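You operate a simulated robot arm through the tools that you are given. There is no shell and no other tool. Be economical: measure what you need, move in short steps, check, and stop when the job is done.

You run a simulated robot arm. Do the job below in one go: nothing can be reset, and whatever is moved stays where it is left.

JOB
Label the middle carton, shop and model, and roll both labels flat.
Fine: the order sheet's shop, the carton's own model number; each inside its printed field; tools go back. Set down upright: label pad, hand roller.

The check looks at the end state, three seconds after you hand in, the way a careful person would. Anything else that was tipped, shoved, dropped, spilled or broken makes it a failure. Flat cloth is picked up by pressing the open fingertips on it (5 to 10 N) and closing them slowly along it; thin cloth reads only 2 to 8 mm in the jaws.

ROBOT AND FRAMES
A 6-joint arm with a two-finger gripper, hanging from a carriage that runs on a gantry, over the field with the corners [-2099, -39], [-2072, -1418], [28, -1377], [0, 3] (x, y) and turns from -323 to 364 degrees about z. Base frame: it is fixed where the carriage stands at the start and does not move with it; the origin is on the floor, on the carriage's upright axis, x ahead of it, y to its left, z up; the surface under the hand at the start is at about z = 800. Readings come in mm, degrees, newtons and seconds.
With the tool pointing down near the work surface it reaches from about 100 to 520 mm from the robot's upright axis, wherever it stands. Its first joint turns from -166.0 to 166.0 degrees. Places, roughly: labels [500, 100, 800]. Payload 2.45 kg.
Tool frame: the origin (TCP) lies between the finger pads and is the grasp point; the fingertips stand 26 mm ahead of it; z points along the fingers, y is the line along which they close. The gripper opens to 96 mm. The gripper's body begins 69 mm behind the TCP.
Orientation is that of the tool frame in the base frame, as [roll, pitch, yaw] about the fixed x, y, z axes, in that order (R = Rz(yaw) Ry(pitch) Rx(roll)). With the fingers straight down and closing along the base's y, the tool's x points along the base's -x, its y along +y and its z along -z.

CONTROLS
- The arm moves only by the tool servo_tool. Its argument "increments" is a list of rows, each an object (a shift or turn left out is 0, a gripper value left out holds the last) with "linear": the shift along the tool's x, y, z in units of 200 mm (1.0 is 200 mm), a list of three; "turn": the turn, a rotation vector about the tool's x, y, z in units of 90 degrees (1.0 is 90 degrees), a list of three. In form: [{"linear": [x, y, z], "turn": [rx, ry, rz]}, ...]. A call has 1 to 20 rows; each row is the pose to reach, as a shift and turn from the pose commanded when the call began, along the tool's axes at that moment. "hand" is the opening, from 0 (shut) to 1 (fully open), set as the call begins (left out, the last holds). A call with a number of a shift or a turn outside -1 to 1 is refused whole. Each row takes 0.2 s and may step no farther than 50 mm and 8.6 degrees from the row before; otherwise, or with a gripper value out of range, the whole call is refused. Where a pose cannot be reached the arm comes as near as it can. A force on the tool above 40 N (or 10 N above the force at the start of the call, whichever is more), or a blocked arm, ends the call early, and 0.2 s more pass. Each finger halts on what it meets, pressing with about 24 N; the grip force reading is that of the motor and also rises with nothing between the fingers. The clock runs only during rows and for 0.2 s after the last one: add rows that repeat a pose to give the fingers time. It gives the time, the measured TCP pose, the force on the tool (base axes), the opening and the grip force at its end, in the units of the frame above (readings bear some noise), with the torque about the TCP (base axes, N m) and any sound that the robot's microphone picked up.
- Cameras (640 x 400 px; columns grow to the right, rows downward): "scene" is now at [250.6, -26.9, 1687]; the picture's right is [-0.45, -0.89, 0.00], its down [-0.82, 0.41, -0.40] and it looks along [0.35, -0.18, -0.92] (base axes); focal length 290 px, centre (320, 200). "wrist" rides on the gripper at [82, 3, -98] in the tool frame; the picture's right is [-0.04, 1.00, 0.00], its down [-0.73, -0.03, -0.68] and it looks along [-0.68, -0.03, 0.73] (tool axes); focal length 256 px, centre (320, 200). There is no depth. A picture from a camera that has moved, and an enlarged one, comes with that camera's place and axes in the base frame and with its lens.
- snapshot(camera): a new picture of that camera. No time passes.
- lift_body(by): slides the trunk up (or, below 0, down) by that many mm; the arm and the scene camera ride with it, the base frame stays. It gives what a move gives, with no picture.
- roll_base(legs): drives the robot by 1 to 6 legs, each [ahead, left, turn to the left] in mm, mm and degrees, along the robot's own axes; the way and the turn of a leg run together, so that a leg with both is an arc; at most 1500 mm and 180 degrees a leg. The arm and the cameras ride along, it lands a little off, and it stops where it bumps. It keeps to its track: a leg is cut to what the track allows. It gives what a move gives.
- aim_head(pan, tilt): turns the head with the scene camera to pan (to the left, within 155 degrees either way) and tilt (down, from -29 to 69), counted from straight ahead of the robot. It gives what a move gives.
- zoom(camera, box): a new picture of the part [left, top, right, bottom] of that camera's present view, enlarged. No time passes.
- hand_in(): hands the job in; it is judged then, once.

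Work in short steps. Places have to be worked out from the pictures, the camera data and where the tool is seen: move nearer, look again, correct. Check each grasp and each placing, and mend what went wrong. You have 120 turns and 82 pictures in all, those below and enlarged ones among them. Open the gripper and draw the arm clear of the work before you hand the job in, unless the task says otherwise; then end with one line.

The tools are called after "Request:" by a JSON object that holds its "name" and its "arguments". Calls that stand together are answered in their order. servo_tool: Moves the arm, as the interface text tells. Its arguments: {"type":"object","properties":{"increments":{"type":"array"},"hand":{"type":"number"}},"required":["increments"]} The other tools are called the same way: lift_body (by) slides the trunk up or down; roll_base (legs) drives the base; aim_head (pan, tilt) turns the head that bears the scene camera; snapshot (camera) takes a picture; zoom (camera, box) takes an enlarged picture of a part of a camera's view; hand_in () hands the job in.

At the start:

```text
time_s: 0.0
ee_pos: [400.7, -242.8, 1001.1]
tool_rot: [180.0, 0.1, -180.0]
wrist_force: [-0.4, -0.4, 0.4]
ft_torque: [0.03, 0.01, -0.01]
width: 96.0
grip_force: 0.0
trunk travel left (down, up): [-425.0, 177.0]
robot x, y, heading: [-0.8, -0.9, -0.1]
head pan, tilt: [-26.7, 66.7]
```

scene: 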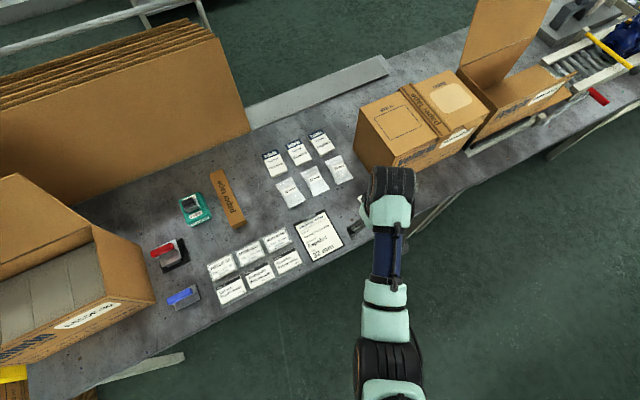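
wrist: 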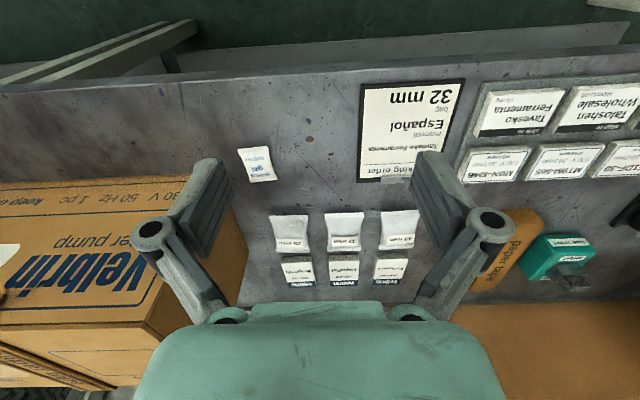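

The order sheet, label pads and three cartons show. I'll enlarge the main parts to read them.

Request:
{"name": "zoom", "arguments": {"camera": "scene", "box": [140, 170, 360, 310]}}

Request:
{"name": "zoom", "arguments": {"camera": "wrist", "box": [340, 70, 640, 260]}}

Request:
{"name": "zoom", "arguments": {"camera": "scene", "box": [340, 50, 600, 210]}}

```text
2.86 times, centred on (250, 240) of scene
camera zoom: at [250.6, -26.9, 1687.0], right [-0.45, -0.89, 0.0], down [-0.82, 0.41, -0.4], along [0.35, -0.18, -0.92], focal length 828 px, centre (520, 86)
```

zoom: 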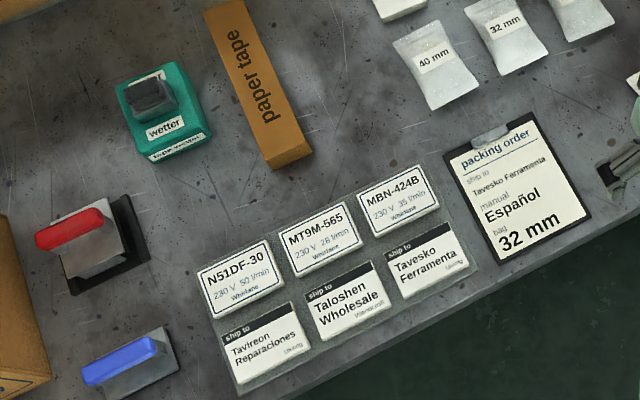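

```text
2.11 times, centred on (490, 165) of wrist
camera zoom: at [317.2, -240.3, 1098.1], right [0.04, 1.0, 0.0], down [0.73, -0.03, 0.68], along [0.68, -0.03, -0.73], focal length 539 px, centre (-38, 274)
```

zoom: 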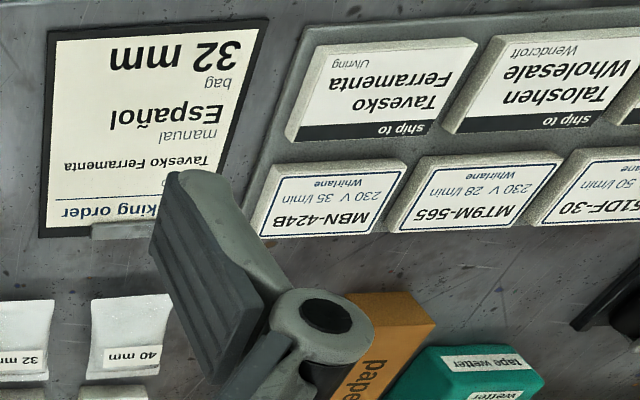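

```text
2.46 times, centred on (470, 130) of scene
camera zoom: at [250.6, -26.9, 1687.0], right [-0.45, -0.89, 0.0], down [-0.82, 0.41, -0.4], along [0.35, -0.18, -0.92], focal length 714 px, centre (-49, 372)
```

zoom: 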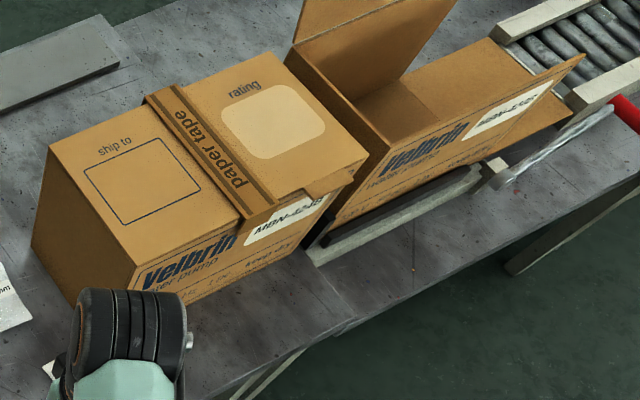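

The order says Tavesko Ferramenta. I'll look closer at the tools and turn the head to find the roller and the carton's model number.

Request:
{"name": "zoom", "arguments": {"camera": "scene", "box": [130, 180, 230, 320]}}

Request:
{"name": "zoom", "arguments": {"camera": "scene", "box": [410, 110, 490, 160]}}

Request:
{"name": "zoom", "arguments": {"camera": "scene", "box": [0, 160, 200, 400]}}

Request:
{"name": "zoom", "arguments": {"camera": "scene", "box": [480, 0, 640, 120]}}

```text
2.86 times, centred on (180, 250) of scene
camera zoom: at [250.6, -26.9, 1687.0], right [-0.45, -0.89, 0.0], down [-0.82, 0.41, -0.4], along [0.35, -0.18, -0.92], focal length 828 px, centre (720, 57)
```

zoom: 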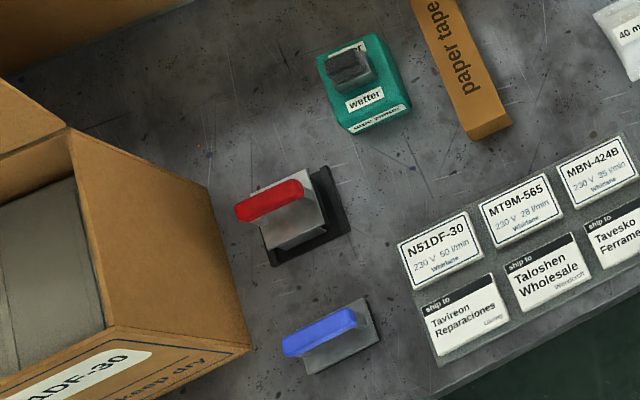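

```text
8.00 times, centred on (450, 135) of scene
camera zoom: at [250.6, -26.9, 1687.0], right [-0.45, -0.89, 0.0], down [-0.82, 0.41, -0.4], along [0.35, -0.18, -0.92], focal length 2319 px, centre (-720, 720)
```

zoom: 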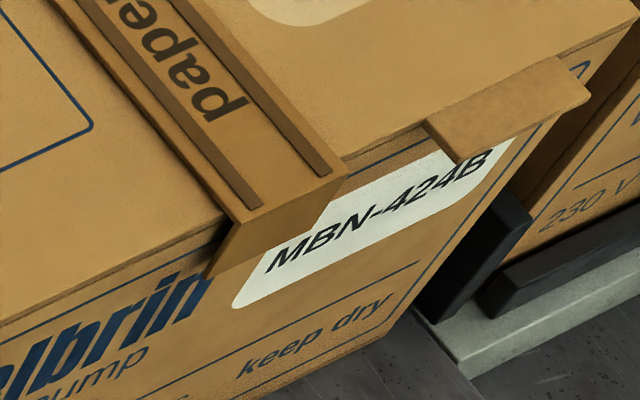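

```text
1.67 times, centred on (100, 280) of scene
camera zoom: at [250.6, -26.9, 1687.0], right [-0.45, -0.89, 0.0], down [-0.82, 0.41, -0.4], along [0.35, -0.18, -0.92], focal length 483 px, centre (687, 67)
```

zoom: 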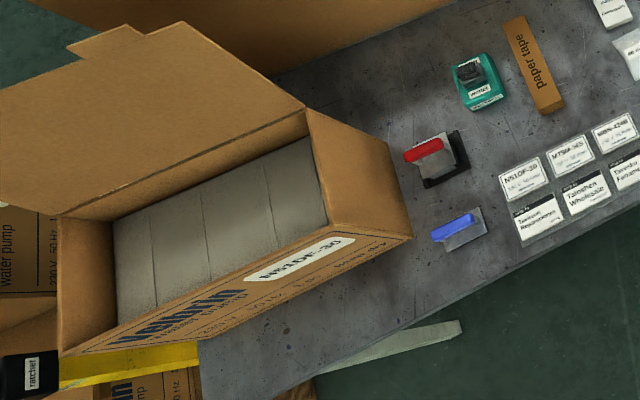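

```text
3.33 times, centred on (560, 60) of scene
camera zoom: at [250.6, -26.9, 1687.0], right [-0.45, -0.89, 0.0], down [-0.82, 0.41, -0.4], along [0.35, -0.18, -0.92], focal length 966 px, centre (-480, 667)
```

zoom: 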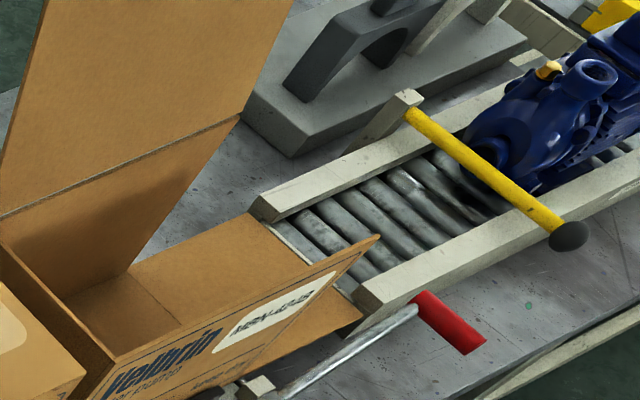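

Carton in the middle is MBN-424B. I'll move the hand left, staying high, to see the blue and red handled tools closely.

Request:
{"name": "servo_tool", "arguments": {"increments": [{"linear": [0, 0.25, 0]}, {"linear": [0, 0.5, 0]}, {"linear": [0, 0.75, 0]}, {"linear": [0, 1, 0]}]}}

Request:
{"name": "servo_tool", "arguments": {"increments": [{"linear": [0.05, 0.25, 0]}, {"linear": [0.1, 0.5, 0]}, {"linear": [0.15, 0.75, 0]}, {"linear": [0.2, 1, 0]}]}}

Request:
{"name": "snapshot", "arguments": {"camera": "wrist"}}

Request:
{"name": "aim_head", "arguments": {"pan": 30, "tilt": 60}}

Request:
{"name": "snapshot", "arguments": {"camera": "scene"}}

```text
time_s: 1.0
ee_pos: [400.2, -42.0, 1003.2]
tool_rot: [180.0, 0.0, -179.9]
wrist_force: [0.6, 0.5, 0.1]
ft_torque: [0.03, -0.05, 0.01]
width: 95.8
grip_force: 0.1
trunk travel left (down, up): [-425.0, 177.0]
robot x, y, heading: [0.8, -0.7, 0.2]
head pan, tilt: [-26.7, 66.7]
```

```text
refused: row 1 steps farther than a row can; nothing moved
```

```text
72 pictures are left
camera wrist: at [317.8, -39.4, 1101.5], right [0.04, 1.0, 0.0], down [0.73, -0.03, 0.68], along [0.68, -0.03, -0.73], focal length 256 px, centre (320, 200)
```

wrist: 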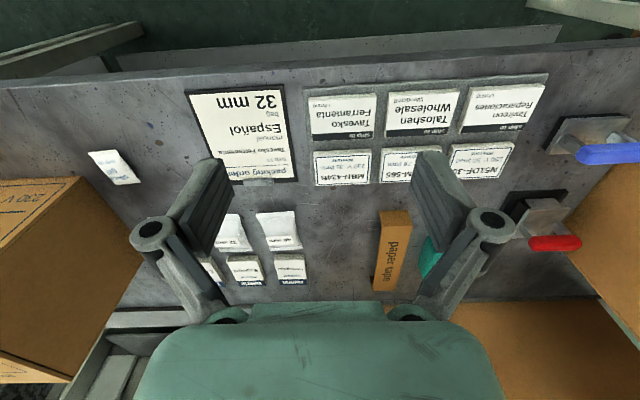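

```text
time_s: 2.3
ee_pos: [399.8, -42.7, 1003.8]
tool_rot: [180.0, 0.1, -180.0]
wrist_force: [0.7, -0.5, 0.0]
ft_torque: [0.0, -0.03, 0.02]
width: 96.2
grip_force: 0.0
trunk travel left (down, up): [-425.0, 177.0]
robot x, y, heading: [-0.9, -0.3, 0.0]
head pan, tilt: [30.0, 60.0]
```

```text
71 pictures are left
camera scene: at [255.9, 32.7, 1694.3], right [0.5, -0.87, 0.0], down [-0.75, -0.43, -0.5], along [0.43, 0.25, -0.87], focal length 290 px, centre (320, 200)
```

scene: 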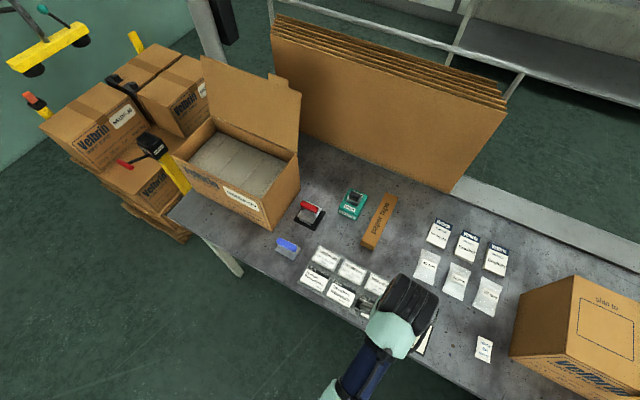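

Zooming on the two handled tools from both cameras.

Request:
{"name": "zoom", "arguments": {"camera": "wrist", "box": [480, 90, 640, 270]}}

Request:
{"name": "zoom", "arguments": {"camera": "scene", "box": [250, 170, 390, 270]}}

Request:
{"name": "roll_base", "arguments": {"legs": [[0, 200, 0]]}}

```text
2.22 times, centred on (560, 180) of wrist
camera zoom: at [317.9, -39.9, 1101.4], right [0.04, 1.0, 0.0], down [0.73, -0.03, 0.68], along [0.68, -0.03, -0.73], focal length 569 px, centre (-213, 244)
```

zoom: 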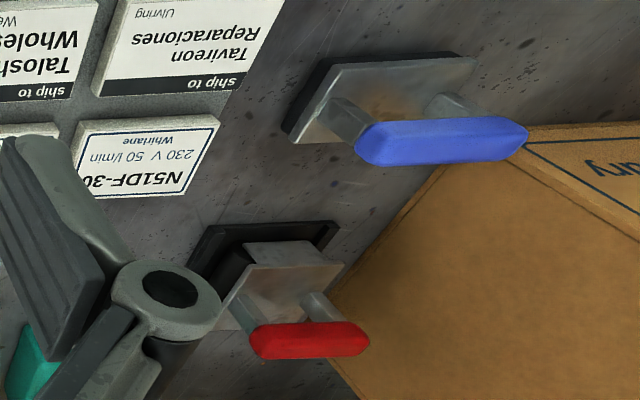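

```text
4.00 times, centred on (320, 220) of scene
camera zoom: at [255.9, 32.7, 1694.3], right [0.5, -0.87, 0.0], down [-0.75, -0.43, -0.5], along [0.43, 0.25, -0.87], focal length 1160 px, centre (320, 120)
```

zoom: 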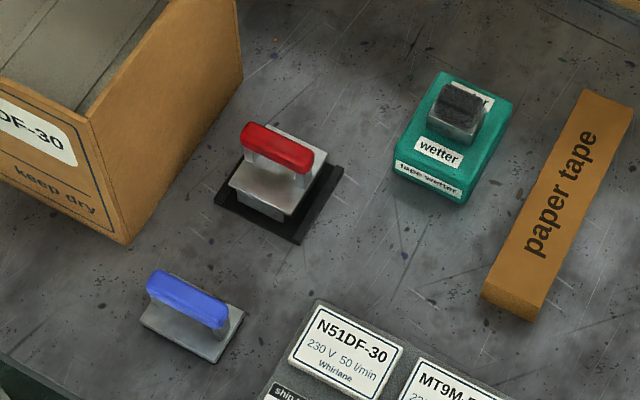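

```text
time_s: 3.8
ee_pos: [400.9, -41.9, 1003.4]
tool_rot: [-180.0, -0.1, 180.0]
wrist_force: [-0.1, -0.6, -0.2]
ft_torque: [0.03, -0.01, 0.04]
width: 95.9
grip_force: 0.1
trunk travel left (down, up): [-425.0, 177.0]
robot x, y, heading: [0.6, 3.6, -0.1]
head pan, tilt: [30.0, 60.0]
cut short: leg 1
```

The track doesn't extend left. The blue tool looks like the pad (soft sole); I still need to find the roller, so I look right.

Request:
{"name": "aim_head", "arguments": {"pan": -50, "tilt": 50}}

Request:
{"name": "snapshot", "arguments": {"camera": "scene"}}

```text
time_s: 5.4
ee_pos: [400.0, -41.5, 1004.2]
tool_rot: [180.0, 0.0, -179.9]
wrist_force: [-0.4, -0.4, -0.6]
ft_torque: [0.0, 0.02, 0.02]
width: 96.1
grip_force: 0.1
trunk travel left (down, up): [-425.0, 177.0]
robot x, y, heading: [-0.3, 0.3, 0.1]
head pan, tilt: [-50.0, 50.0]
```

```text
68 pictures are left
camera scene: at [248.1, -59.4, 1706.8], right [-0.77, -0.64, 0.0], down [-0.49, 0.59, -0.64], along [0.41, -0.49, -0.77], focal length 290 px, centre (320, 200)
```

scene: 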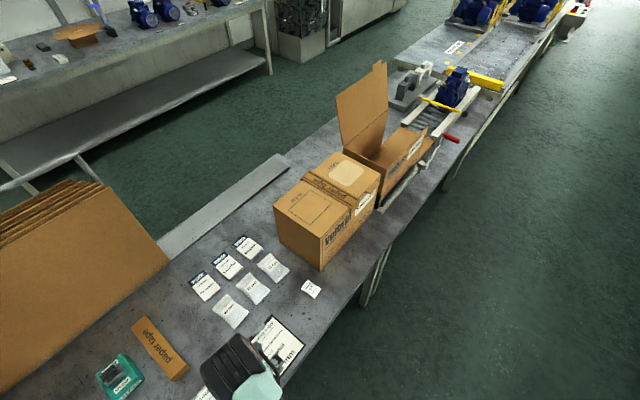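

There's another bench with small objects; zooming there and around the conveyor.

Request:
{"name": "zoom", "arguments": {"camera": "scene", "box": [0, 0, 130, 90]}}

Request:
{"name": "zoom", "arguments": {"camera": "scene", "box": [330, 60, 510, 220]}}

Request:
{"name": "aim_head", "arguments": {"pan": 60, "tilt": 55}}

Request:
{"name": "snapshot", "arguments": {"camera": "scene"}}

```text
4.44 times, centred on (65, 45) of scene
camera zoom: at [248.1, -59.4, 1706.8], right [-0.77, -0.64, 0.0], down [-0.49, 0.59, -0.64], along [0.41, -0.49, -0.77], focal length 1288 px, centre (1453, 889)
```

zoom: 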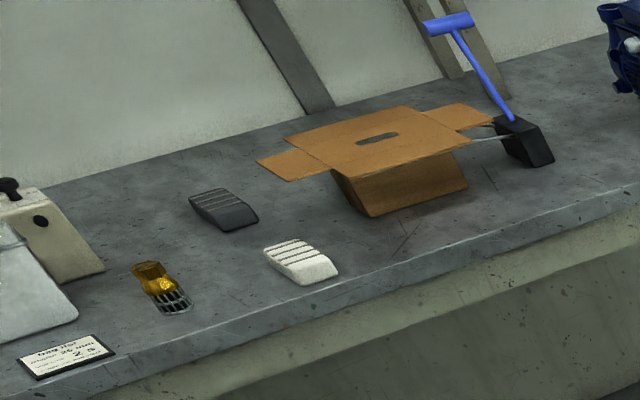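

```text
2.50 times, centred on (420, 140) of scene
camera zoom: at [248.1, -59.4, 1706.8], right [-0.77, -0.64, 0.0], down [-0.49, 0.59, -0.64], along [0.41, -0.49, -0.77], focal length 725 px, centre (70, 350)
```

zoom: 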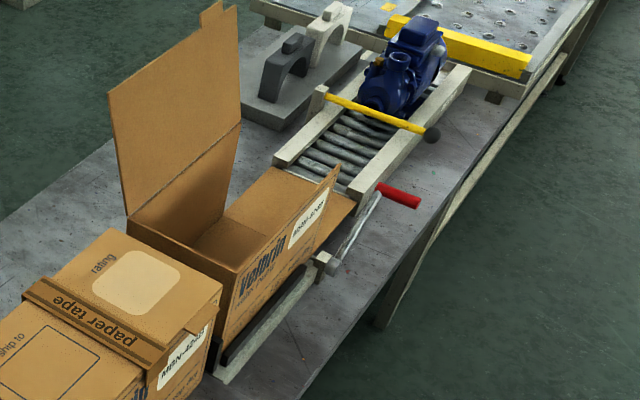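

```text
time_s: 7.2
ee_pos: [401.1, -42.9, 1003.4]
tool_rot: [180.0, 0.1, 179.9]
wrist_force: [0.2, -0.5, -0.5]
ft_torque: [-0.02, -0.02, 0.0]
width: 96.0
grip_force: 0.0
trunk travel left (down, up): [-425.0, 177.0]
robot x, y, heading: [2.9, 3.8, -0.1]
head pan, tilt: [60.0, 55.0]
```

```text
65 pictures are left
camera scene: at [234.6, 62.0, 1700.3], right [0.87, -0.5, 0.0], down [-0.41, -0.71, -0.57], along [0.29, 0.5, -0.82], focal length 290 px, centre (320, 200)
```

scene: 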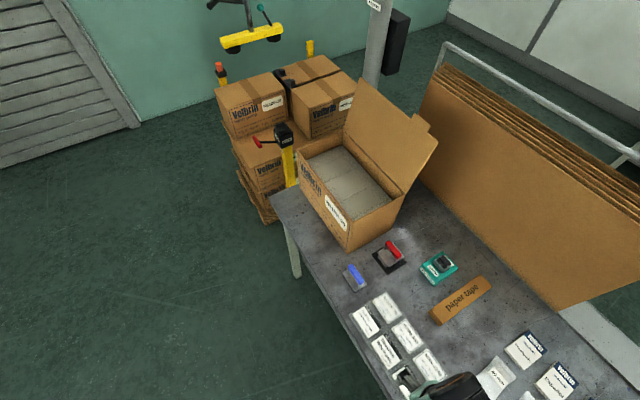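

Blue and red look like pad and roller. I move the hand left and lower for a side look at them.

Request:
{"name": "zoom", "arguments": {"camera": "scene", "box": [330, 225, 430, 300]}}

Request:
{"name": "servo_tool", "arguments": {"increments": [{"linear": [0.04, 0.24, 0.04]}, {"linear": [0.08, 0.48, 0.08]}, {"linear": [0.12, 0.72, 0.12]}, {"linear": [0.16, 0.96, 0.16]}]}}

Request:
{"name": "snapshot", "arguments": {"camera": "wrist"}}

```text
5.33 times, centred on (380, 262) of scene
camera zoom: at [234.6, 62.0, 1700.3], right [0.87, -0.5, 0.0], down [-0.41, -0.71, -0.57], along [0.29, 0.5, -0.82], focal length 1546 px, centre (0, -133)
```

zoom: 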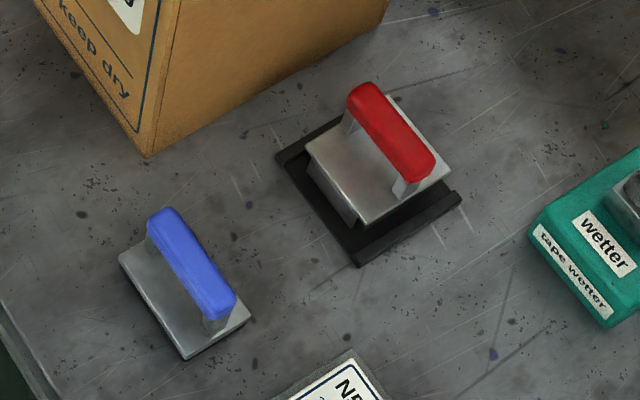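

```text
time_s: 8.2
ee_pos: [367.9, 149.8, 971.1]
tool_rot: [-179.9, 0.0, -179.8]
wrist_force: [0.8, -0.6, -0.1]
ft_torque: [0.05, 0.0, 0.01]
width: 95.9
grip_force: 0.0
trunk travel left (down, up): [-425.0, 177.0]
robot x, y, heading: [0.7, -1.3, -0.3]
head pan, tilt: [60.0, 55.0]
```

```text
63 pictures are left
camera wrist: at [285.3, 153.5, 1069.5], right [0.04, 1.0, 0.0], down [0.73, -0.03, 0.68], along [0.68, -0.03, -0.73], focal length 256 px, centre (320, 200)
```

wrist: 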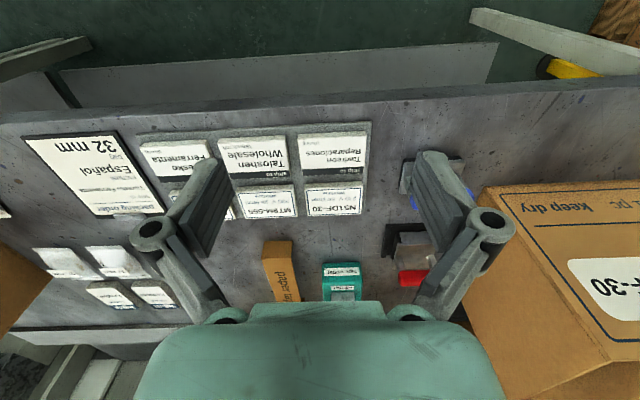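

Zoom on the red tool between the fingers.

Request:
{"name": "zoom", "arguments": {"camera": "wrist", "box": [370, 150, 480, 300]}}

Request:
{"name": "servo_tool", "arguments": {"increments": [{"linear": [0.1, -0.15, 0.1]}, {"linear": [0.2, -0.3, 0.2]}, {"linear": [0.3, -0.45, 0.3]}]}}

Request:
{"name": "zoom", "arguments": {"camera": "wrist", "box": [440, 150, 640, 330]}}

```text
2.67 times, centred on (425, 225) of wrist
camera zoom: at [285.3, 153.5, 1069.5], right [0.04, 1.0, 0.0], down [0.73, -0.03, 0.68], along [0.68, -0.03, -0.73], focal length 683 px, centre (40, 133)
```

zoom: 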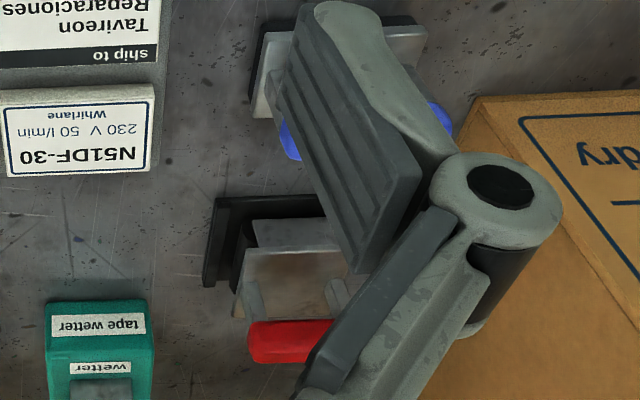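

```text
time_s: 9.1
ee_pos: [308.0, 61.3, 911.1]
tool_rot: [179.9, -0.1, 179.9]
wrist_force: [0.2, -0.3, -0.1]
ft_torque: [-0.03, 0.02, 0.0]
width: 96.1
grip_force: 0.1
trunk travel left (down, up): [-425.0, 177.0]
robot x, y, heading: [-0.4, 0.3, -0.1]
head pan, tilt: [60.0, 55.0]
```

```text
2.22 times, centred on (540, 240) of wrist
camera zoom: at [225.0, 63.4, 1009.6], right [0.04, 1.0, 0.0], down [0.73, -0.03, 0.68], along [0.68, -0.03, -0.73], focal length 569 px, centre (-169, 111)
```

zoom: 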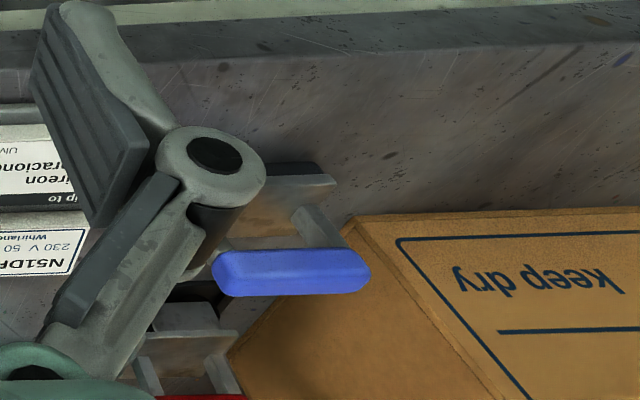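

Blue handle ≈(491,283), red handle ≈(626,285), both running along y; a grip closing along x is needed. I turn the hand −90° about its axis (camera toward −y), rising and going nearer, to test the reach.

Request:
{"name": "servo_tool", "arguments": {"increments": [{"linear": [-0.047, 0.058, -0.037], "turn": [0, 0, -0.0833]}, {"linear": [-0.093, 0.116, -0.074], "turn": [0, 0, -0.1667]}, {"linear": [-0.14, 0.174, -0.111], "turn": [0, 0, -0.25]}, {"linear": [-0.187, 0.232, -0.148], "turn": [0, 0, -0.3333]}, {"linear": [-0.233, 0.29, -0.185], "turn": [0, 0, -0.4167]}, {"linear": [-0.28, 0.348, -0.223], "turn": [0, 0, -0.5]}, {"linear": [-0.327, 0.406, -0.26], "turn": [0, 0, -0.5833]}, {"linear": [-0.373, 0.464, -0.297], "turn": [0, 0, -0.6667]}, {"linear": [-0.42, 0.522, -0.334], "turn": [0, 0, -0.75]}, {"linear": [-0.467, 0.58, -0.371], "turn": [0, 0, -0.8333]}, {"linear": [-0.513, 0.638, -0.408], "turn": [0, 0, -0.9167]}, {"linear": [-0.56, 0.695, -0.445], "turn": [0, 0, -1]}]}}

Request:
{"name": "lift_body", "arguments": {"by": -60}}

Request:
{"name": "servo_tool", "arguments": {"increments": [{"linear": [-0.1, -0.1, 0]}, {"linear": [-0.2, -0.2, 0]}, {"linear": [-0.3, -0.3, 0]}, {"linear": [-0.415, -0.355, 0]}]}}

Request:
{"name": "snapshot", "arguments": {"camera": "wrist"}}

```text
time_s: 11.7
ee_pos: [420.8, 199.6, 1000.2]
tool_rot: [180.0, 0.0, -89.8]
wrist_force: [0.1, 0.8, -1.1]
ft_torque: [0.0, 0.02, -0.02]
width: 95.9
grip_force: 0.0
trunk travel left (down, up): [-425.0, 177.0]
robot x, y, heading: [1.8, -0.2, 0.0]
head pan, tilt: [60.0, 55.0]
```

```text
time_s: 12.7
ee_pos: [421.3, 199.8, 939.2]
tool_rot: [180.0, 0.0, -90.1]
wrist_force: [-0.1, -1.1, 0.8]
ft_torque: [0.0, 0.02, 0.02]
width: 96.0
grip_force: 0.1
trunk travel left (down, up): [-365.0, 237.0]
robot x, y, heading: [0.8, -0.9, -0.1]
head pan, tilt: [60.0, 55.0]
```

```text
time_s: 13.7
ee_pos: [493.6, 285.1, 938.6]
tool_rot: [180.0, -0.1, -90.1]
wrist_force: [0.1, -0.3, -0.4]
ft_torque: [0.03, -0.01, -0.01]
width: 96.0
grip_force: 0.1
trunk travel left (down, up): [-365.0, 237.0]
robot x, y, heading: [1.2, 1.6, -0.2]
head pan, tilt: [60.0, 55.0]
```

```text
60 pictures are left
camera wrist: at [489.6, 201.8, 1038.1], right [-1.0, 0.04, 0.0], down [0.03, 0.73, 0.68], along [0.03, 0.68, -0.73], focal length 256 px, centre (320, 200)
```

wrist: 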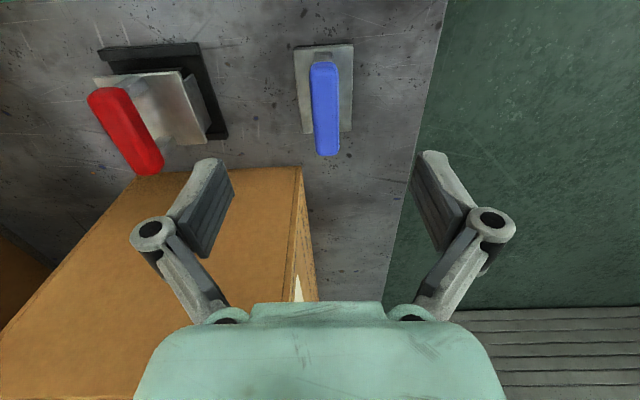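

Reach is fine. The blue handle is at about (490,283), z≈855. Descend to z≈868 and look.

Request:
{"name": "servo_tool", "arguments": {"increments": [{"linear": [0, 0.005, 0.1]}, {"linear": [0, 0.01, 0.2]}, {"linear": [0.005, 0.015, 0.3]}, {"linear": [0.01, 0.018, 0.36]}]}}

Request:
{"name": "snapshot", "arguments": {"camera": "wrist"}}

```text
time_s: 14.7
ee_pos: [490.9, 281.5, 868.7]
tool_rot: [180.0, 0.0, -90.0]
wrist_force: [0.2, -0.7, 0.0]
ft_torque: [0.0, -0.05, -0.02]
width: 95.8
grip_force: 0.1
trunk travel left (down, up): [-365.0, 237.0]
robot x, y, heading: [0.5, 3.1, -0.1]
head pan, tilt: [60.0, 55.0]
```

```text
59 pictures are left
camera wrist: at [484.9, 198.6, 966.5], right [-1.0, 0.04, 0.0], down [0.03, 0.73, 0.68], along [0.03, 0.68, -0.73], focal length 256 px, centre (320, 200)
```

wrist: 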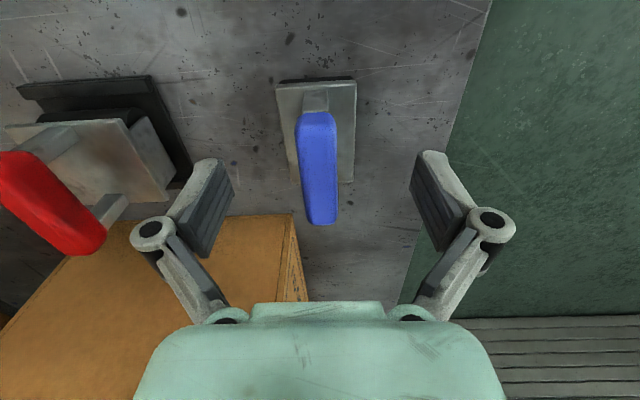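

Handle spans y 248–314 with its top near z 860. Lower to TCP z≈851 and close.

Request:
{"name": "servo_tool", "arguments": {"increments": [{"linear": [0, 0, 0.03]}, {"linear": [0, 0, 0.06]}, {"linear": [0, 0, 0.088]}]}}

Request:
{"name": "servo_tool", "arguments": {"increments": [{"linear": [0, 0, 0]}, {"linear": [0, 0, 0]}, {"linear": [0, 0, 0]}, {"linear": [0, 0, 0]}], "hand": 0}}

Request:
{"name": "snapshot", "arguments": {"camera": "wrist"}}

```text
time_s: 15.4
ee_pos: [489.1, 281.5, 851.5]
tool_rot: [179.9, -0.1, -90.0]
wrist_force: [-0.5, -0.8, 0.7]
ft_torque: [-0.03, -0.01, 0.0]
width: 96.2
grip_force: 0.1
trunk travel left (down, up): [-365.0, 237.0]
robot x, y, heading: [-0.4, -2.0, -0.1]
head pan, tilt: [60.0, 55.0]
```

```text
time_s: 16.4
ee_pos: [489.5, 280.8, 851.6]
tool_rot: [-180.0, 0.0, -90.0]
wrist_force: [0.3, 0.3, 1.2]
ft_torque: [0.01, 0.03, 0.02]
width: 18.2
grip_force: 25.0
trunk travel left (down, up): [-365.0, 237.0]
robot x, y, heading: [1.2, -0.4, 0.0]
head pan, tilt: [60.0, 55.0]
```

```text
58 pictures are left
camera wrist: at [484.9, 198.8, 949.1], right [-1.0, 0.04, 0.0], down [0.03, 0.73, 0.68], along [0.03, 0.68, -0.73], focal length 256 px, centre (320, 200)
```

wrist: 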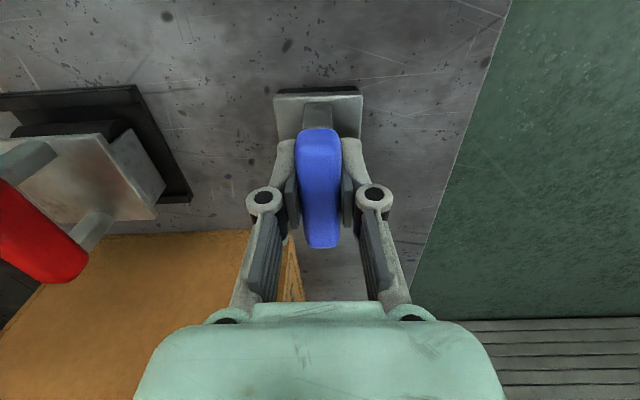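

The pad is gripped (18 mm). Zoom on the red tool to be sure it's a roller.

Request:
{"name": "zoom", "arguments": {"camera": "wrist", "box": [0, 70, 220, 300]}}

Request:
{"name": "servo_tool", "arguments": {"increments": [{"linear": [0, 0, -0.1]}, {"linear": [0, 0, -0.2]}, {"linear": [0, 0, -0.3]}, {"linear": [0, 0, -0.4]}]}}

Request:
{"name": "snapshot", "arguments": {"camera": "wrist"}}

Request:
{"name": "zoom", "arguments": {"camera": "scene", "box": [300, 180, 500, 320]}}

```text
1.74 times, centred on (110, 185) of wrist
camera zoom: at [484.9, 198.8, 949.1], right [-1.0, 0.04, 0.0], down [0.03, 0.73, 0.68], along [0.03, 0.68, -0.73], focal length 445 px, centre (685, 226)
```

zoom: 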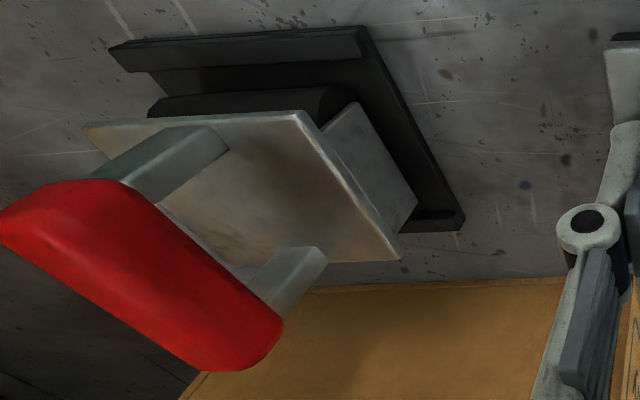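

```text
time_s: 17.4
ee_pos: [487.3, 279.5, 930.6]
tool_rot: [179.9, 0.0, -90.0]
wrist_force: [0.2, 0.0, -2.4]
ft_torque: [-0.02, -0.01, -0.02]
width: 18.4
grip_force: 23.8
trunk travel left (down, up): [-365.0, 237.0]
robot x, y, heading: [1.1, 2.2, 0.2]
head pan, tilt: [60.0, 55.0]
```

```text
56 pictures are left
camera wrist: at [483.9, 198.2, 1028.5], right [-1.0, 0.04, 0.0], down [0.03, 0.73, 0.68], along [0.03, 0.68, -0.73], focal length 256 px, centre (320, 200)
```

wrist: 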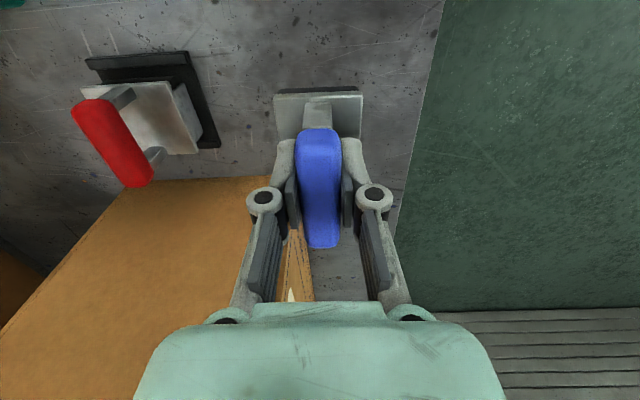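

```text
2.86 times, centred on (400, 250) of scene
camera zoom: at [234.5, 62.0, 1640.3], right [0.87, -0.5, 0.0], down [-0.41, -0.71, -0.57], along [0.29, 0.5, -0.82], focal length 828 px, centre (91, 57)
```

zoom: 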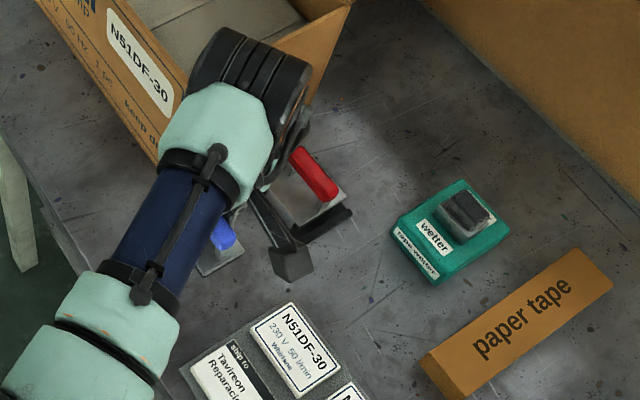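

Red is a roller (dark drum along x, in a black cradle). Pad is in hand; its rest place is TCP (489.5, 281, 851.6), yaw −90. Now I look straight at the label stacks with the scene camera.

Request:
{"name": "aim_head", "arguments": {"pan": -10, "tilt": 69}}

Request:
{"name": "snapshot", "arguments": {"camera": "scene"}}

Request:
{"name": "zoom", "arguments": {"camera": "scene", "box": [240, 170, 440, 295]}}

```text
time_s: 18.9
ee_pos: [489.1, 280.4, 930.7]
tool_rot: [-180.0, 0.0, -90.0]
wrist_force: [1.5, -0.2, -1.5]
ft_torque: [0.02, 0.01, 0.03]
width: 18.3
grip_force: 23.9
trunk travel left (down, up): [-365.0, 237.0]
robot x, y, heading: [0.2, 0.7, 0.2]
head pan, tilt: [-10.0, 68.8]
```

```text
54 pictures are left
camera scene: at [253.6, -10.1, 1624.9], right [-0.17, -0.98, 0.0], down [-0.92, 0.16, -0.36], along [0.36, -0.06, -0.93], focal length 290 px, centre (320, 200)
```

scene: 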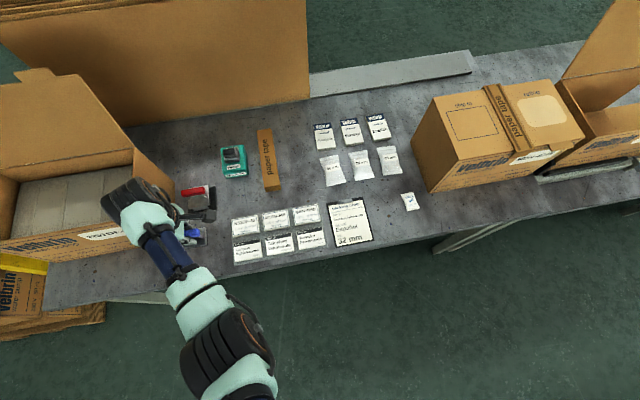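

```text
3.20 times, centred on (340, 232) of scene
camera zoom: at [253.6, -10.1, 1624.9], right [-0.17, -0.98, 0.0], down [-0.92, 0.16, -0.36], along [0.36, -0.06, -0.93], focal length 928 px, centre (256, 96)
```

zoom: 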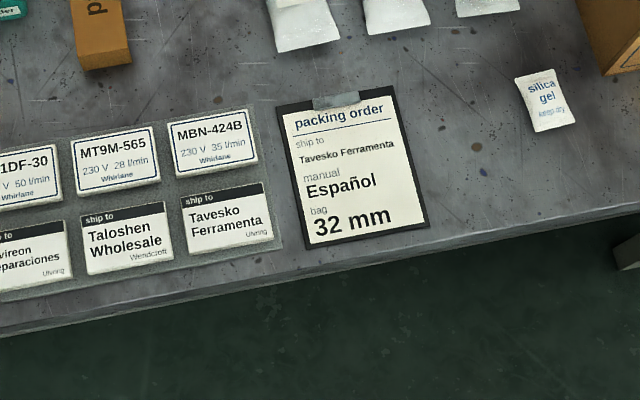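

Tavesko stack ≈(457.5,−18.5), 72×52 mm, aligned with the axes; MBN-424B stack ≈(529,−16). Carry the pad over the Tavesko stack.

Request:
{"name": "servo_tool", "arguments": {"increments": [{"linear": [0.24, 0.02, 0]}, {"linear": [0.48, 0.05, 0]}, {"linear": [0.72, 0.08, 0]}, {"linear": [0.96, 0.1, 0]}]}}

Request:
{"name": "servo_tool", "arguments": {"increments": [{"linear": [0.22, 0.02, 0.05]}, {"linear": [0.44, 0.04, 0.12]}, {"linear": [0.535, 0.058, 0.18]}, {"linear": [0.535, 0.058, 0.2]}]}}

Request:
{"name": "snapshot", "arguments": {"camera": "wrist"}}

Request:
{"name": "zoom", "arguments": {"camera": "scene", "box": [220, 170, 400, 290]}}

```text
time_s: 19.9
ee_pos: [468.0, 87.7, 929.7]
tool_rot: [179.9, 0.0, -89.9]
wrist_force: [0.1, 0.2, -0.4]
ft_torque: [-0.03, 0.02, -0.01]
width: 18.3
grip_force: 23.8
trunk travel left (down, up): [-365.0, 237.0]
robot x, y, heading: [2.9, -1.2, 0.0]
head pan, tilt: [-10.0, 68.8]
```

```text
time_s: 20.9
ee_pos: [455.9, -17.6, 889.0]
tool_rot: [180.0, 0.0, -90.0]
wrist_force: [-0.5, -0.2, -0.1]
ft_torque: [-0.01, 0.01, -0.02]
width: 18.1
grip_force: 24.0
trunk travel left (down, up): [-365.0, 237.0]
robot x, y, heading: [-1.4, -0.5, -0.0]
head pan, tilt: [-10.0, 68.8]
```

```text
52 pictures are left
camera wrist: at [452.3, -100.3, 987.5], right [-1.0, 0.04, 0.0], down [0.03, 0.73, 0.68], along [0.03, 0.68, -0.73], focal length 256 px, centre (320, 200)
```

wrist: 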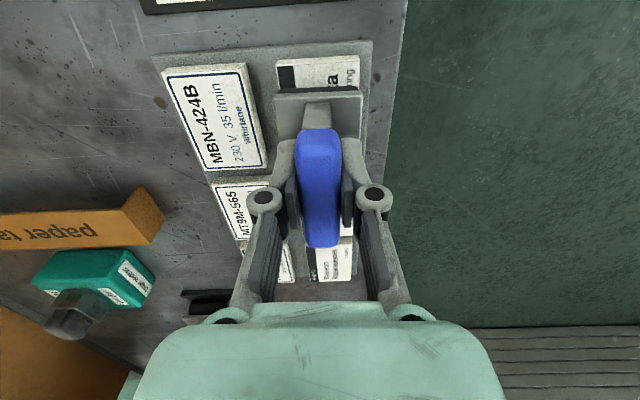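

```text
3.33 times, centred on (310, 230) of scene
camera zoom: at [253.5, -10.2, 1624.9], right [-0.17, -0.98, 0.0], down [-0.92, 0.16, -0.36], along [0.36, -0.06, -0.93], focal length 966 px, centre (353, 100)
```

zoom: 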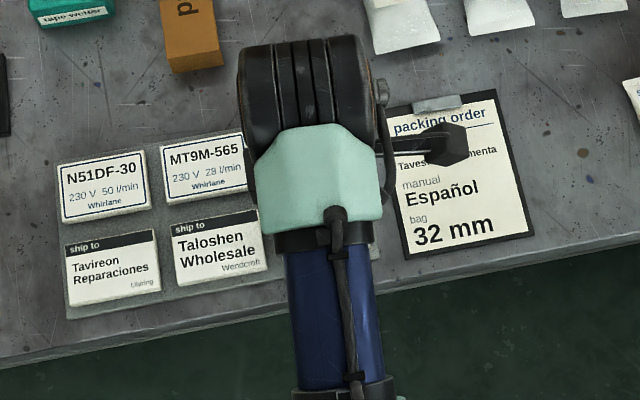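

Pad matches the label in x; it should shift ~6 mm to −y to centre. Then descend toward contact in steps.

Request:
{"name": "servo_tool", "arguments": {"increments": [{"linear": [0.03, 0, 0]}, {"linear": [0.03, 0, 0.05]}, {"linear": [0.03, 0, 0.1]}, {"linear": [0.03, 0, 0.12]}]}}

Request:
{"name": "servo_tool", "arguments": {"increments": [{"linear": [0, 0, 0.005]}, {"linear": [0, 0, 0.01]}, {"linear": [0, 0, 0.015]}, {"linear": [0, 0, 0.015]}]}}

Request:
{"name": "snapshot", "arguments": {"camera": "wrist"}}

```text
time_s: 21.9
ee_pos: [457.7, -24.8, 868.1]
tool_rot: [-180.0, 0.0, -90.1]
wrist_force: [-7.4, 1.4, 21.5]
ft_torque: [0.07, 0.07, -0.01]
width: 18.4
grip_force: 24.3
trunk travel left (down, up): [-365.0, 237.0]
robot x, y, heading: [0.5, -3.0, 0.4]
head pan, tilt: [-10.0, 68.8]
```

```text
time_s: 22.9
ee_pos: [458.3, -25.7, 863.5]
tool_rot: [-179.9, 0.0, -90.0]
wrist_force: [-3.2, 0.4, 18.7]
ft_torque: [0.2, 0.06, 0.04]
width: 17.9
grip_force: 24.2
trunk travel left (down, up): [-365.0, 237.0]
robot x, y, heading: [1.8, 2.5, -0.1]
head pan, tilt: [-10.0, 68.8]
```

```text
50 pictures are left
camera wrist: at [454.0, -106.8, 962.3], right [-1.0, 0.04, 0.0], down [0.03, 0.73, 0.68], along [0.03, 0.68, -0.73], focal length 256 px, centre (320, 200)
```

wrist: 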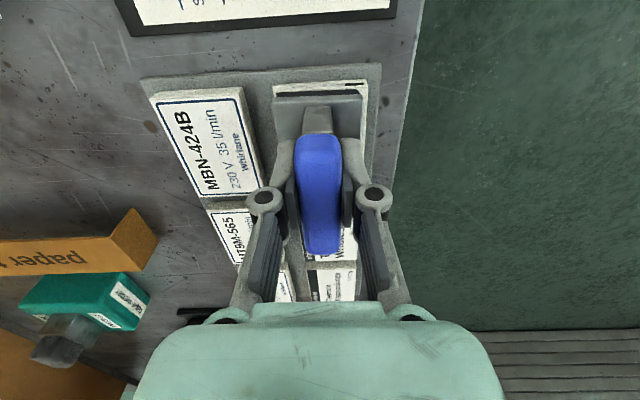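

Contact at about TCP 868; ~20 N pressed, the handle slid a few mm in the grip. Lift and look.

Request:
{"name": "servo_tool", "arguments": {"increments": [{"linear": [0, 0, -0.03]}, {"linear": [0, 0, -0.1]}, {"linear": [0, 0, -0.25]}, {"linear": [0, 0, -0.4]}]}}

Request:
{"name": "snapshot", "arguments": {"camera": "wrist"}}

Request:
{"name": "zoom", "arguments": {"camera": "wrist", "box": [240, 60, 400, 180]}}

```text
time_s: 23.9
ee_pos: [456.8, -24.1, 944.3]
tool_rot: [179.9, 0.0, -89.9]
wrist_force: [-0.6, -0.2, -2.3]
ft_torque: [-0.02, -0.01, 0.0]
width: 18.0
grip_force: 23.9
trunk travel left (down, up): [-365.0, 237.0]
robot x, y, heading: [2.8, -0.8, 0.1]
head pan, tilt: [-10.0, 68.8]
```

```text
49 pictures are left
camera wrist: at [452.7, -107.3, 1042.4], right [-1.0, 0.04, 0.0], down [0.03, 0.73, 0.68], along [0.03, 0.68, -0.73], focal length 256 px, centre (320, 200)
```

wrist: 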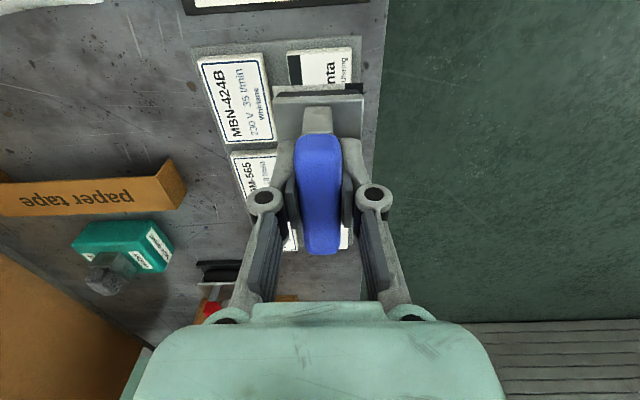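

```text
3.33 times, centred on (320, 120) of wrist
camera zoom: at [452.7, -107.3, 1042.4], right [-1.0, 0.04, 0.0], down [0.03, 0.73, 0.68], along [0.03, 0.68, -0.73], focal length 853 px, centre (320, 467)
```

zoom: 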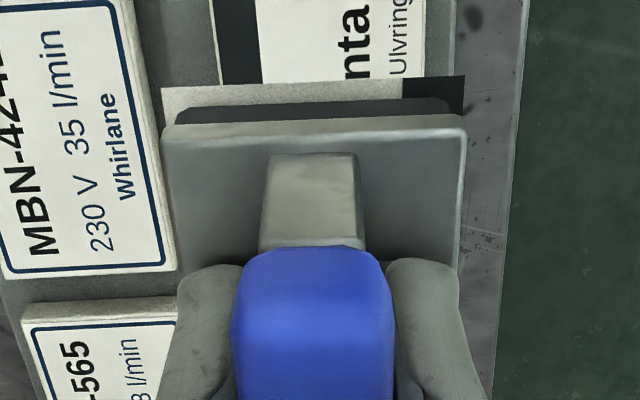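

The label is on the pad, but its dark bar now shows on the −x side, opposite to the stack. I zoom further to understand.

Request:
{"name": "zoom", "arguments": {"camera": "wrist", "box": [270, 78, 374, 100]}}

Request:
{"name": "zoom", "arguments": {"camera": "wrist", "box": [280, 230, 360, 280]}}

```text
6.15 times, centred on (322, 89) of wrist
camera zoom: at [452.7, -107.3, 1042.4], right [-1.0, 0.04, 0.0], down [0.03, 0.73, 0.68], along [0.03, 0.68, -0.73], focal length 1575 px, centre (308, 883)
```

zoom: 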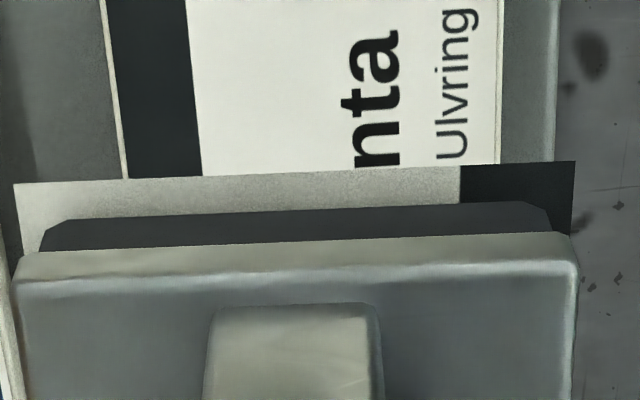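

```text
8.00 times, centred on (320, 255) of wrist
camera zoom: at [452.7, -107.3, 1042.4], right [-1.0, 0.04, 0.0], down [0.03, 0.73, 0.68], along [0.03, 0.68, -0.73], focal length 2048 px, centre (320, -240)
```

zoom: 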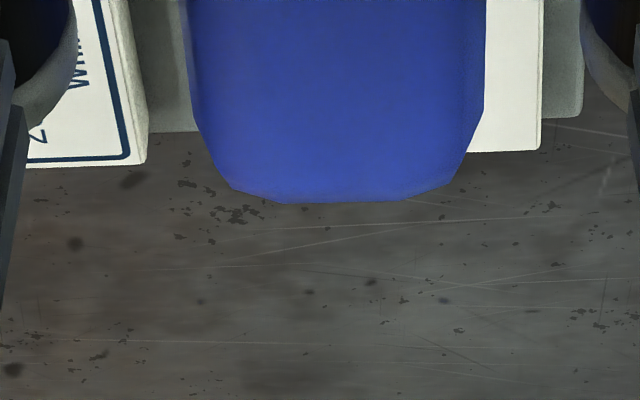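

Is the label turned 180° or seen from its back? I'll raise the pad and tip it so the scene camera can see its underside. First up and left.

Request:
{"name": "servo_tool", "arguments": {"increments": [{"linear": [-0.1, 0.05, -0.2]}, {"linear": [-0.2, 0.1, -0.4]}, {"linear": [-0.3, 0.13, -0.6]}, {"linear": [-0.4, 0.16, -0.8]}, {"linear": [-0.5, 0.2, -1.0]}]}}

Request:
{"name": "servo_tool", "arguments": {"increments": [{"linear": [-0.1, 0, -0.1], "turn": [0, 0.09, 0]}, {"linear": [-0.2, 0, -0.2], "turn": [0, 0.18, 0]}, {"linear": [-0.3, 0, -0.3], "turn": [0, 0.27, 0]}, {"linear": [-0.4, 0, -0.4], "turn": [0, 0.36, 0]}, {"linear": [-0.5, 0, -0.5], "turn": [0, 0.45, 0]}, {"linear": [-0.5, 0, -0.5], "turn": [0, 0.54, 0]}, {"linear": [-0.5, 0, -0.5], "turn": [0, 0.63, 0]}, {"linear": [-0.5, 0, -0.5], "turn": [0, 0.72, 0]}, {"linear": [-0.5, 0, -0.5], "turn": [0, 0.81, 0]}, {"linear": [-0.5, 0, -0.5], "turn": [0, 0.9, 0]}]}}

Request:
{"name": "aim_head", "arguments": {"pan": 60, "tilt": 35}}

Request:
{"name": "snapshot", "arguments": {"camera": "scene"}}

```text
time_s: 25.1
ee_pos: [493.2, 78.8, 996.7]
tool_rot: [-180.0, 0.0, -90.0]
wrist_force: [-1.3, -0.3, -1.0]
ft_torque: [0.0, 0.0, -0.01]
width: 18.2
grip_force: 24.3
out of reach, approached as far as the arm can: row 1, 2, 3, 4, 5
trunk travel left (down, up): [-365.0, 237.0]
robot x, y, heading: [0.2, 0.4, 0.0]
head pan, tilt: [-10.0, 68.8]
```

```text
time_s: 27.3
ee_pos: [490.6, 176.3, 1110.1]
tool_rot: [-176.9, -69.3, -92.5]
wrist_force: [-0.2, -0.5, -1.2]
ft_torque: [0.02, 0.0, 0.03]
width: 17.9
grip_force: 23.7
out of reach, approached as far as the arm can: row 1, 2, 3, 4, 5, 6, 7, 9, 10
trunk travel left (down, up): [-365.0, 237.0]
robot x, y, heading: [0.4, 0.9, -0.0]
head pan, tilt: [-10.0, 68.8]
```

```text
time_s: 28.7
ee_pos: [491.7, 175.9, 1107.8]
tool_rot: [-176.9, -69.3, -92.6]
wrist_force: [-1.0, 0.3, -1.3]
ft_torque: [0.02, 0.02, 0.0]
width: 18.2
grip_force: 23.9
trunk travel left (down, up): [-365.0, 237.0]
robot x, y, heading: [2.1, -0.2, 0.1]
head pan, tilt: [60.0, 35.0]
```

```text
45 pictures are left
camera scene: at [242.5, 75.8, 1668.5], right [0.87, -0.5, 0.0], down [-0.29, -0.5, -0.82], along [0.41, 0.71, -0.57], focal length 290 px, centre (320, 200)
```

scene: 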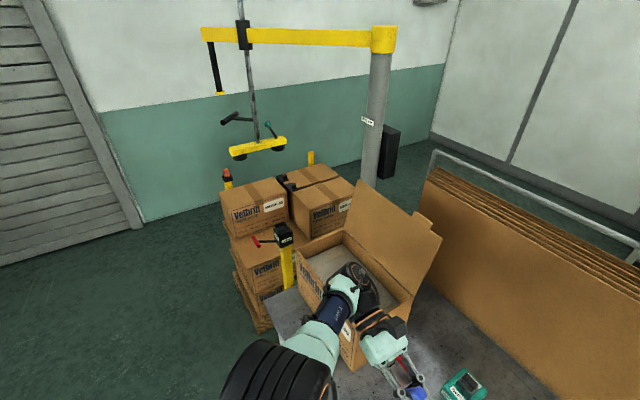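

The pad is at the picture's bottom; tilt the head down and zoom on the sole.

Request:
{"name": "aim_head", "arguments": {"pan": 30, "tilt": 60}}

Request:
{"name": "snapshot", "arguments": {"camera": "scene"}}

Request:
{"name": "zoom", "arguments": {"camera": "scene", "box": [260, 140, 420, 240]}}

```text
time_s: 29.6
ee_pos: [491.4, 175.4, 1109.0]
tool_rot: [-177.0, -69.3, -92.5]
wrist_force: [-0.7, 0.0, -1.0]
ft_torque: [0.02, 0.03, 0.0]
width: 18.0
grip_force: 24.1
trunk travel left (down, up): [-365.0, 237.0]
robot x, y, heading: [-1.2, -2.3, 0.1]
head pan, tilt: [30.0, 60.0]
```

```text
44 pictures are left
camera scene: at [256.2, 32.9, 1634.3], right [0.5, -0.87, 0.0], down [-0.75, -0.43, -0.5], along [0.43, 0.25, -0.87], focal length 290 px, centre (320, 200)
```

scene: 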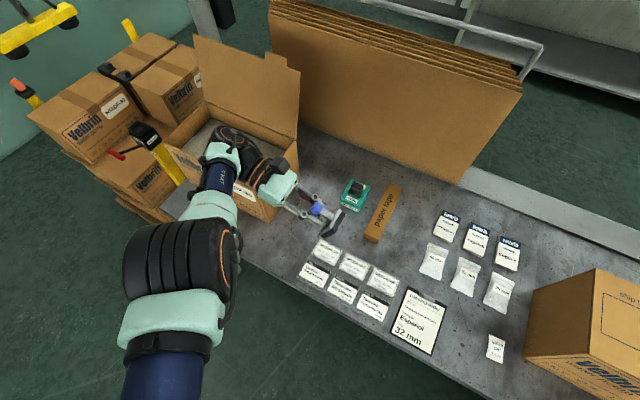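

```text
4.00 times, centred on (340, 190) of scene
camera zoom: at [256.2, 32.9, 1634.3], right [0.5, -0.87, 0.0], down [-0.75, -0.43, -0.5], along [0.43, 0.25, -0.87], focal length 1160 px, centre (240, 240)
```

zoom: 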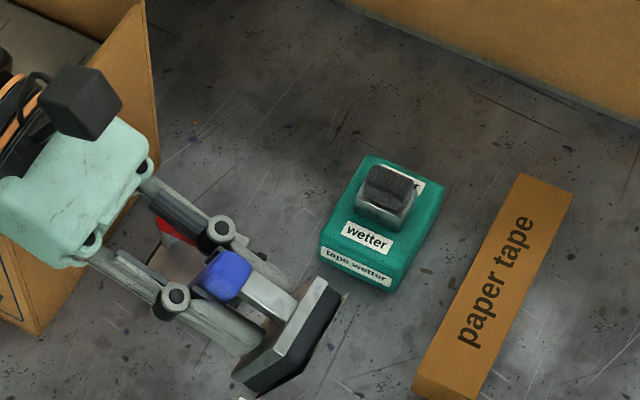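

The sole faces away from the camera. I pull back from the carton and turn it toward the camera: tip to 90°, then yaw −30°.

Request:
{"name": "servo_tool", "arguments": {"increments": [{"linear": [0.01, 0.11, 0.03], "turn": [0, 0.058, 0]}, {"linear": [0.02, 0.22, 0.06], "turn": [0, 0.116, 0]}, {"linear": [0.03, 0.33, 0.09], "turn": [0, 0.175, 0]}, {"linear": [0.045, 0.455, 0.116], "turn": [0, 0.233, 0]}]}}

Request:
{"name": "servo_tool", "arguments": {"increments": [{"turn": [-0.083, 0, 0]}, {"turn": [-0.167, 0, 0]}, {"turn": [-0.25, 0, 0]}, {"turn": [-0.333, 0, 0]}]}}

Request:
{"name": "zoom", "arguments": {"camera": "scene", "box": [240, 160, 400, 280]}}

```text
time_s: 30.6
ee_pos: [491.5, 176.1, 1108.7]
tool_rot: [-177.1, -69.2, -92.5]
wrist_force: [1.4, 0.4, -1.8]
ft_torque: [-0.05, 0.03, 0.05]
width: 17.9
grip_force: 23.8
out of reach, approached as far as the arm can: row 1, 2, 3, 4
trunk travel left (down, up): [-365.0, 237.0]
robot x, y, heading: [0.4, -4.0, 0.3]
head pan, tilt: [30.0, 60.0]
```

```text
time_s: 31.6
ee_pos: [491.4, 176.7, 1109.2]
tool_rot: [-176.9, -69.2, -92.5]
wrist_force: [0.0, 0.1, -0.9]
ft_torque: [-0.02, -0.02, 0.0]
width: 18.1
grip_force: 24.2
out of reach, approached as far as the arm can: row 1, 2, 3, 4
trunk travel left (down, up): [-365.0, 237.0]
robot x, y, heading: [1.6, -1.1, 0.0]
head pan, tilt: [30.0, 60.0]
```

```text
3.33 times, centred on (320, 220) of scene
camera zoom: at [256.2, 32.9, 1634.2], right [0.5, -0.87, 0.0], down [-0.75, -0.43, -0.5], along [0.43, 0.25, -0.87], focal length 966 px, centre (320, 133)
```

zoom: 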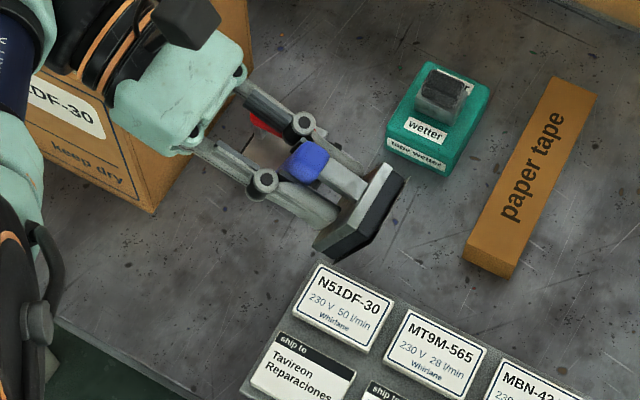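

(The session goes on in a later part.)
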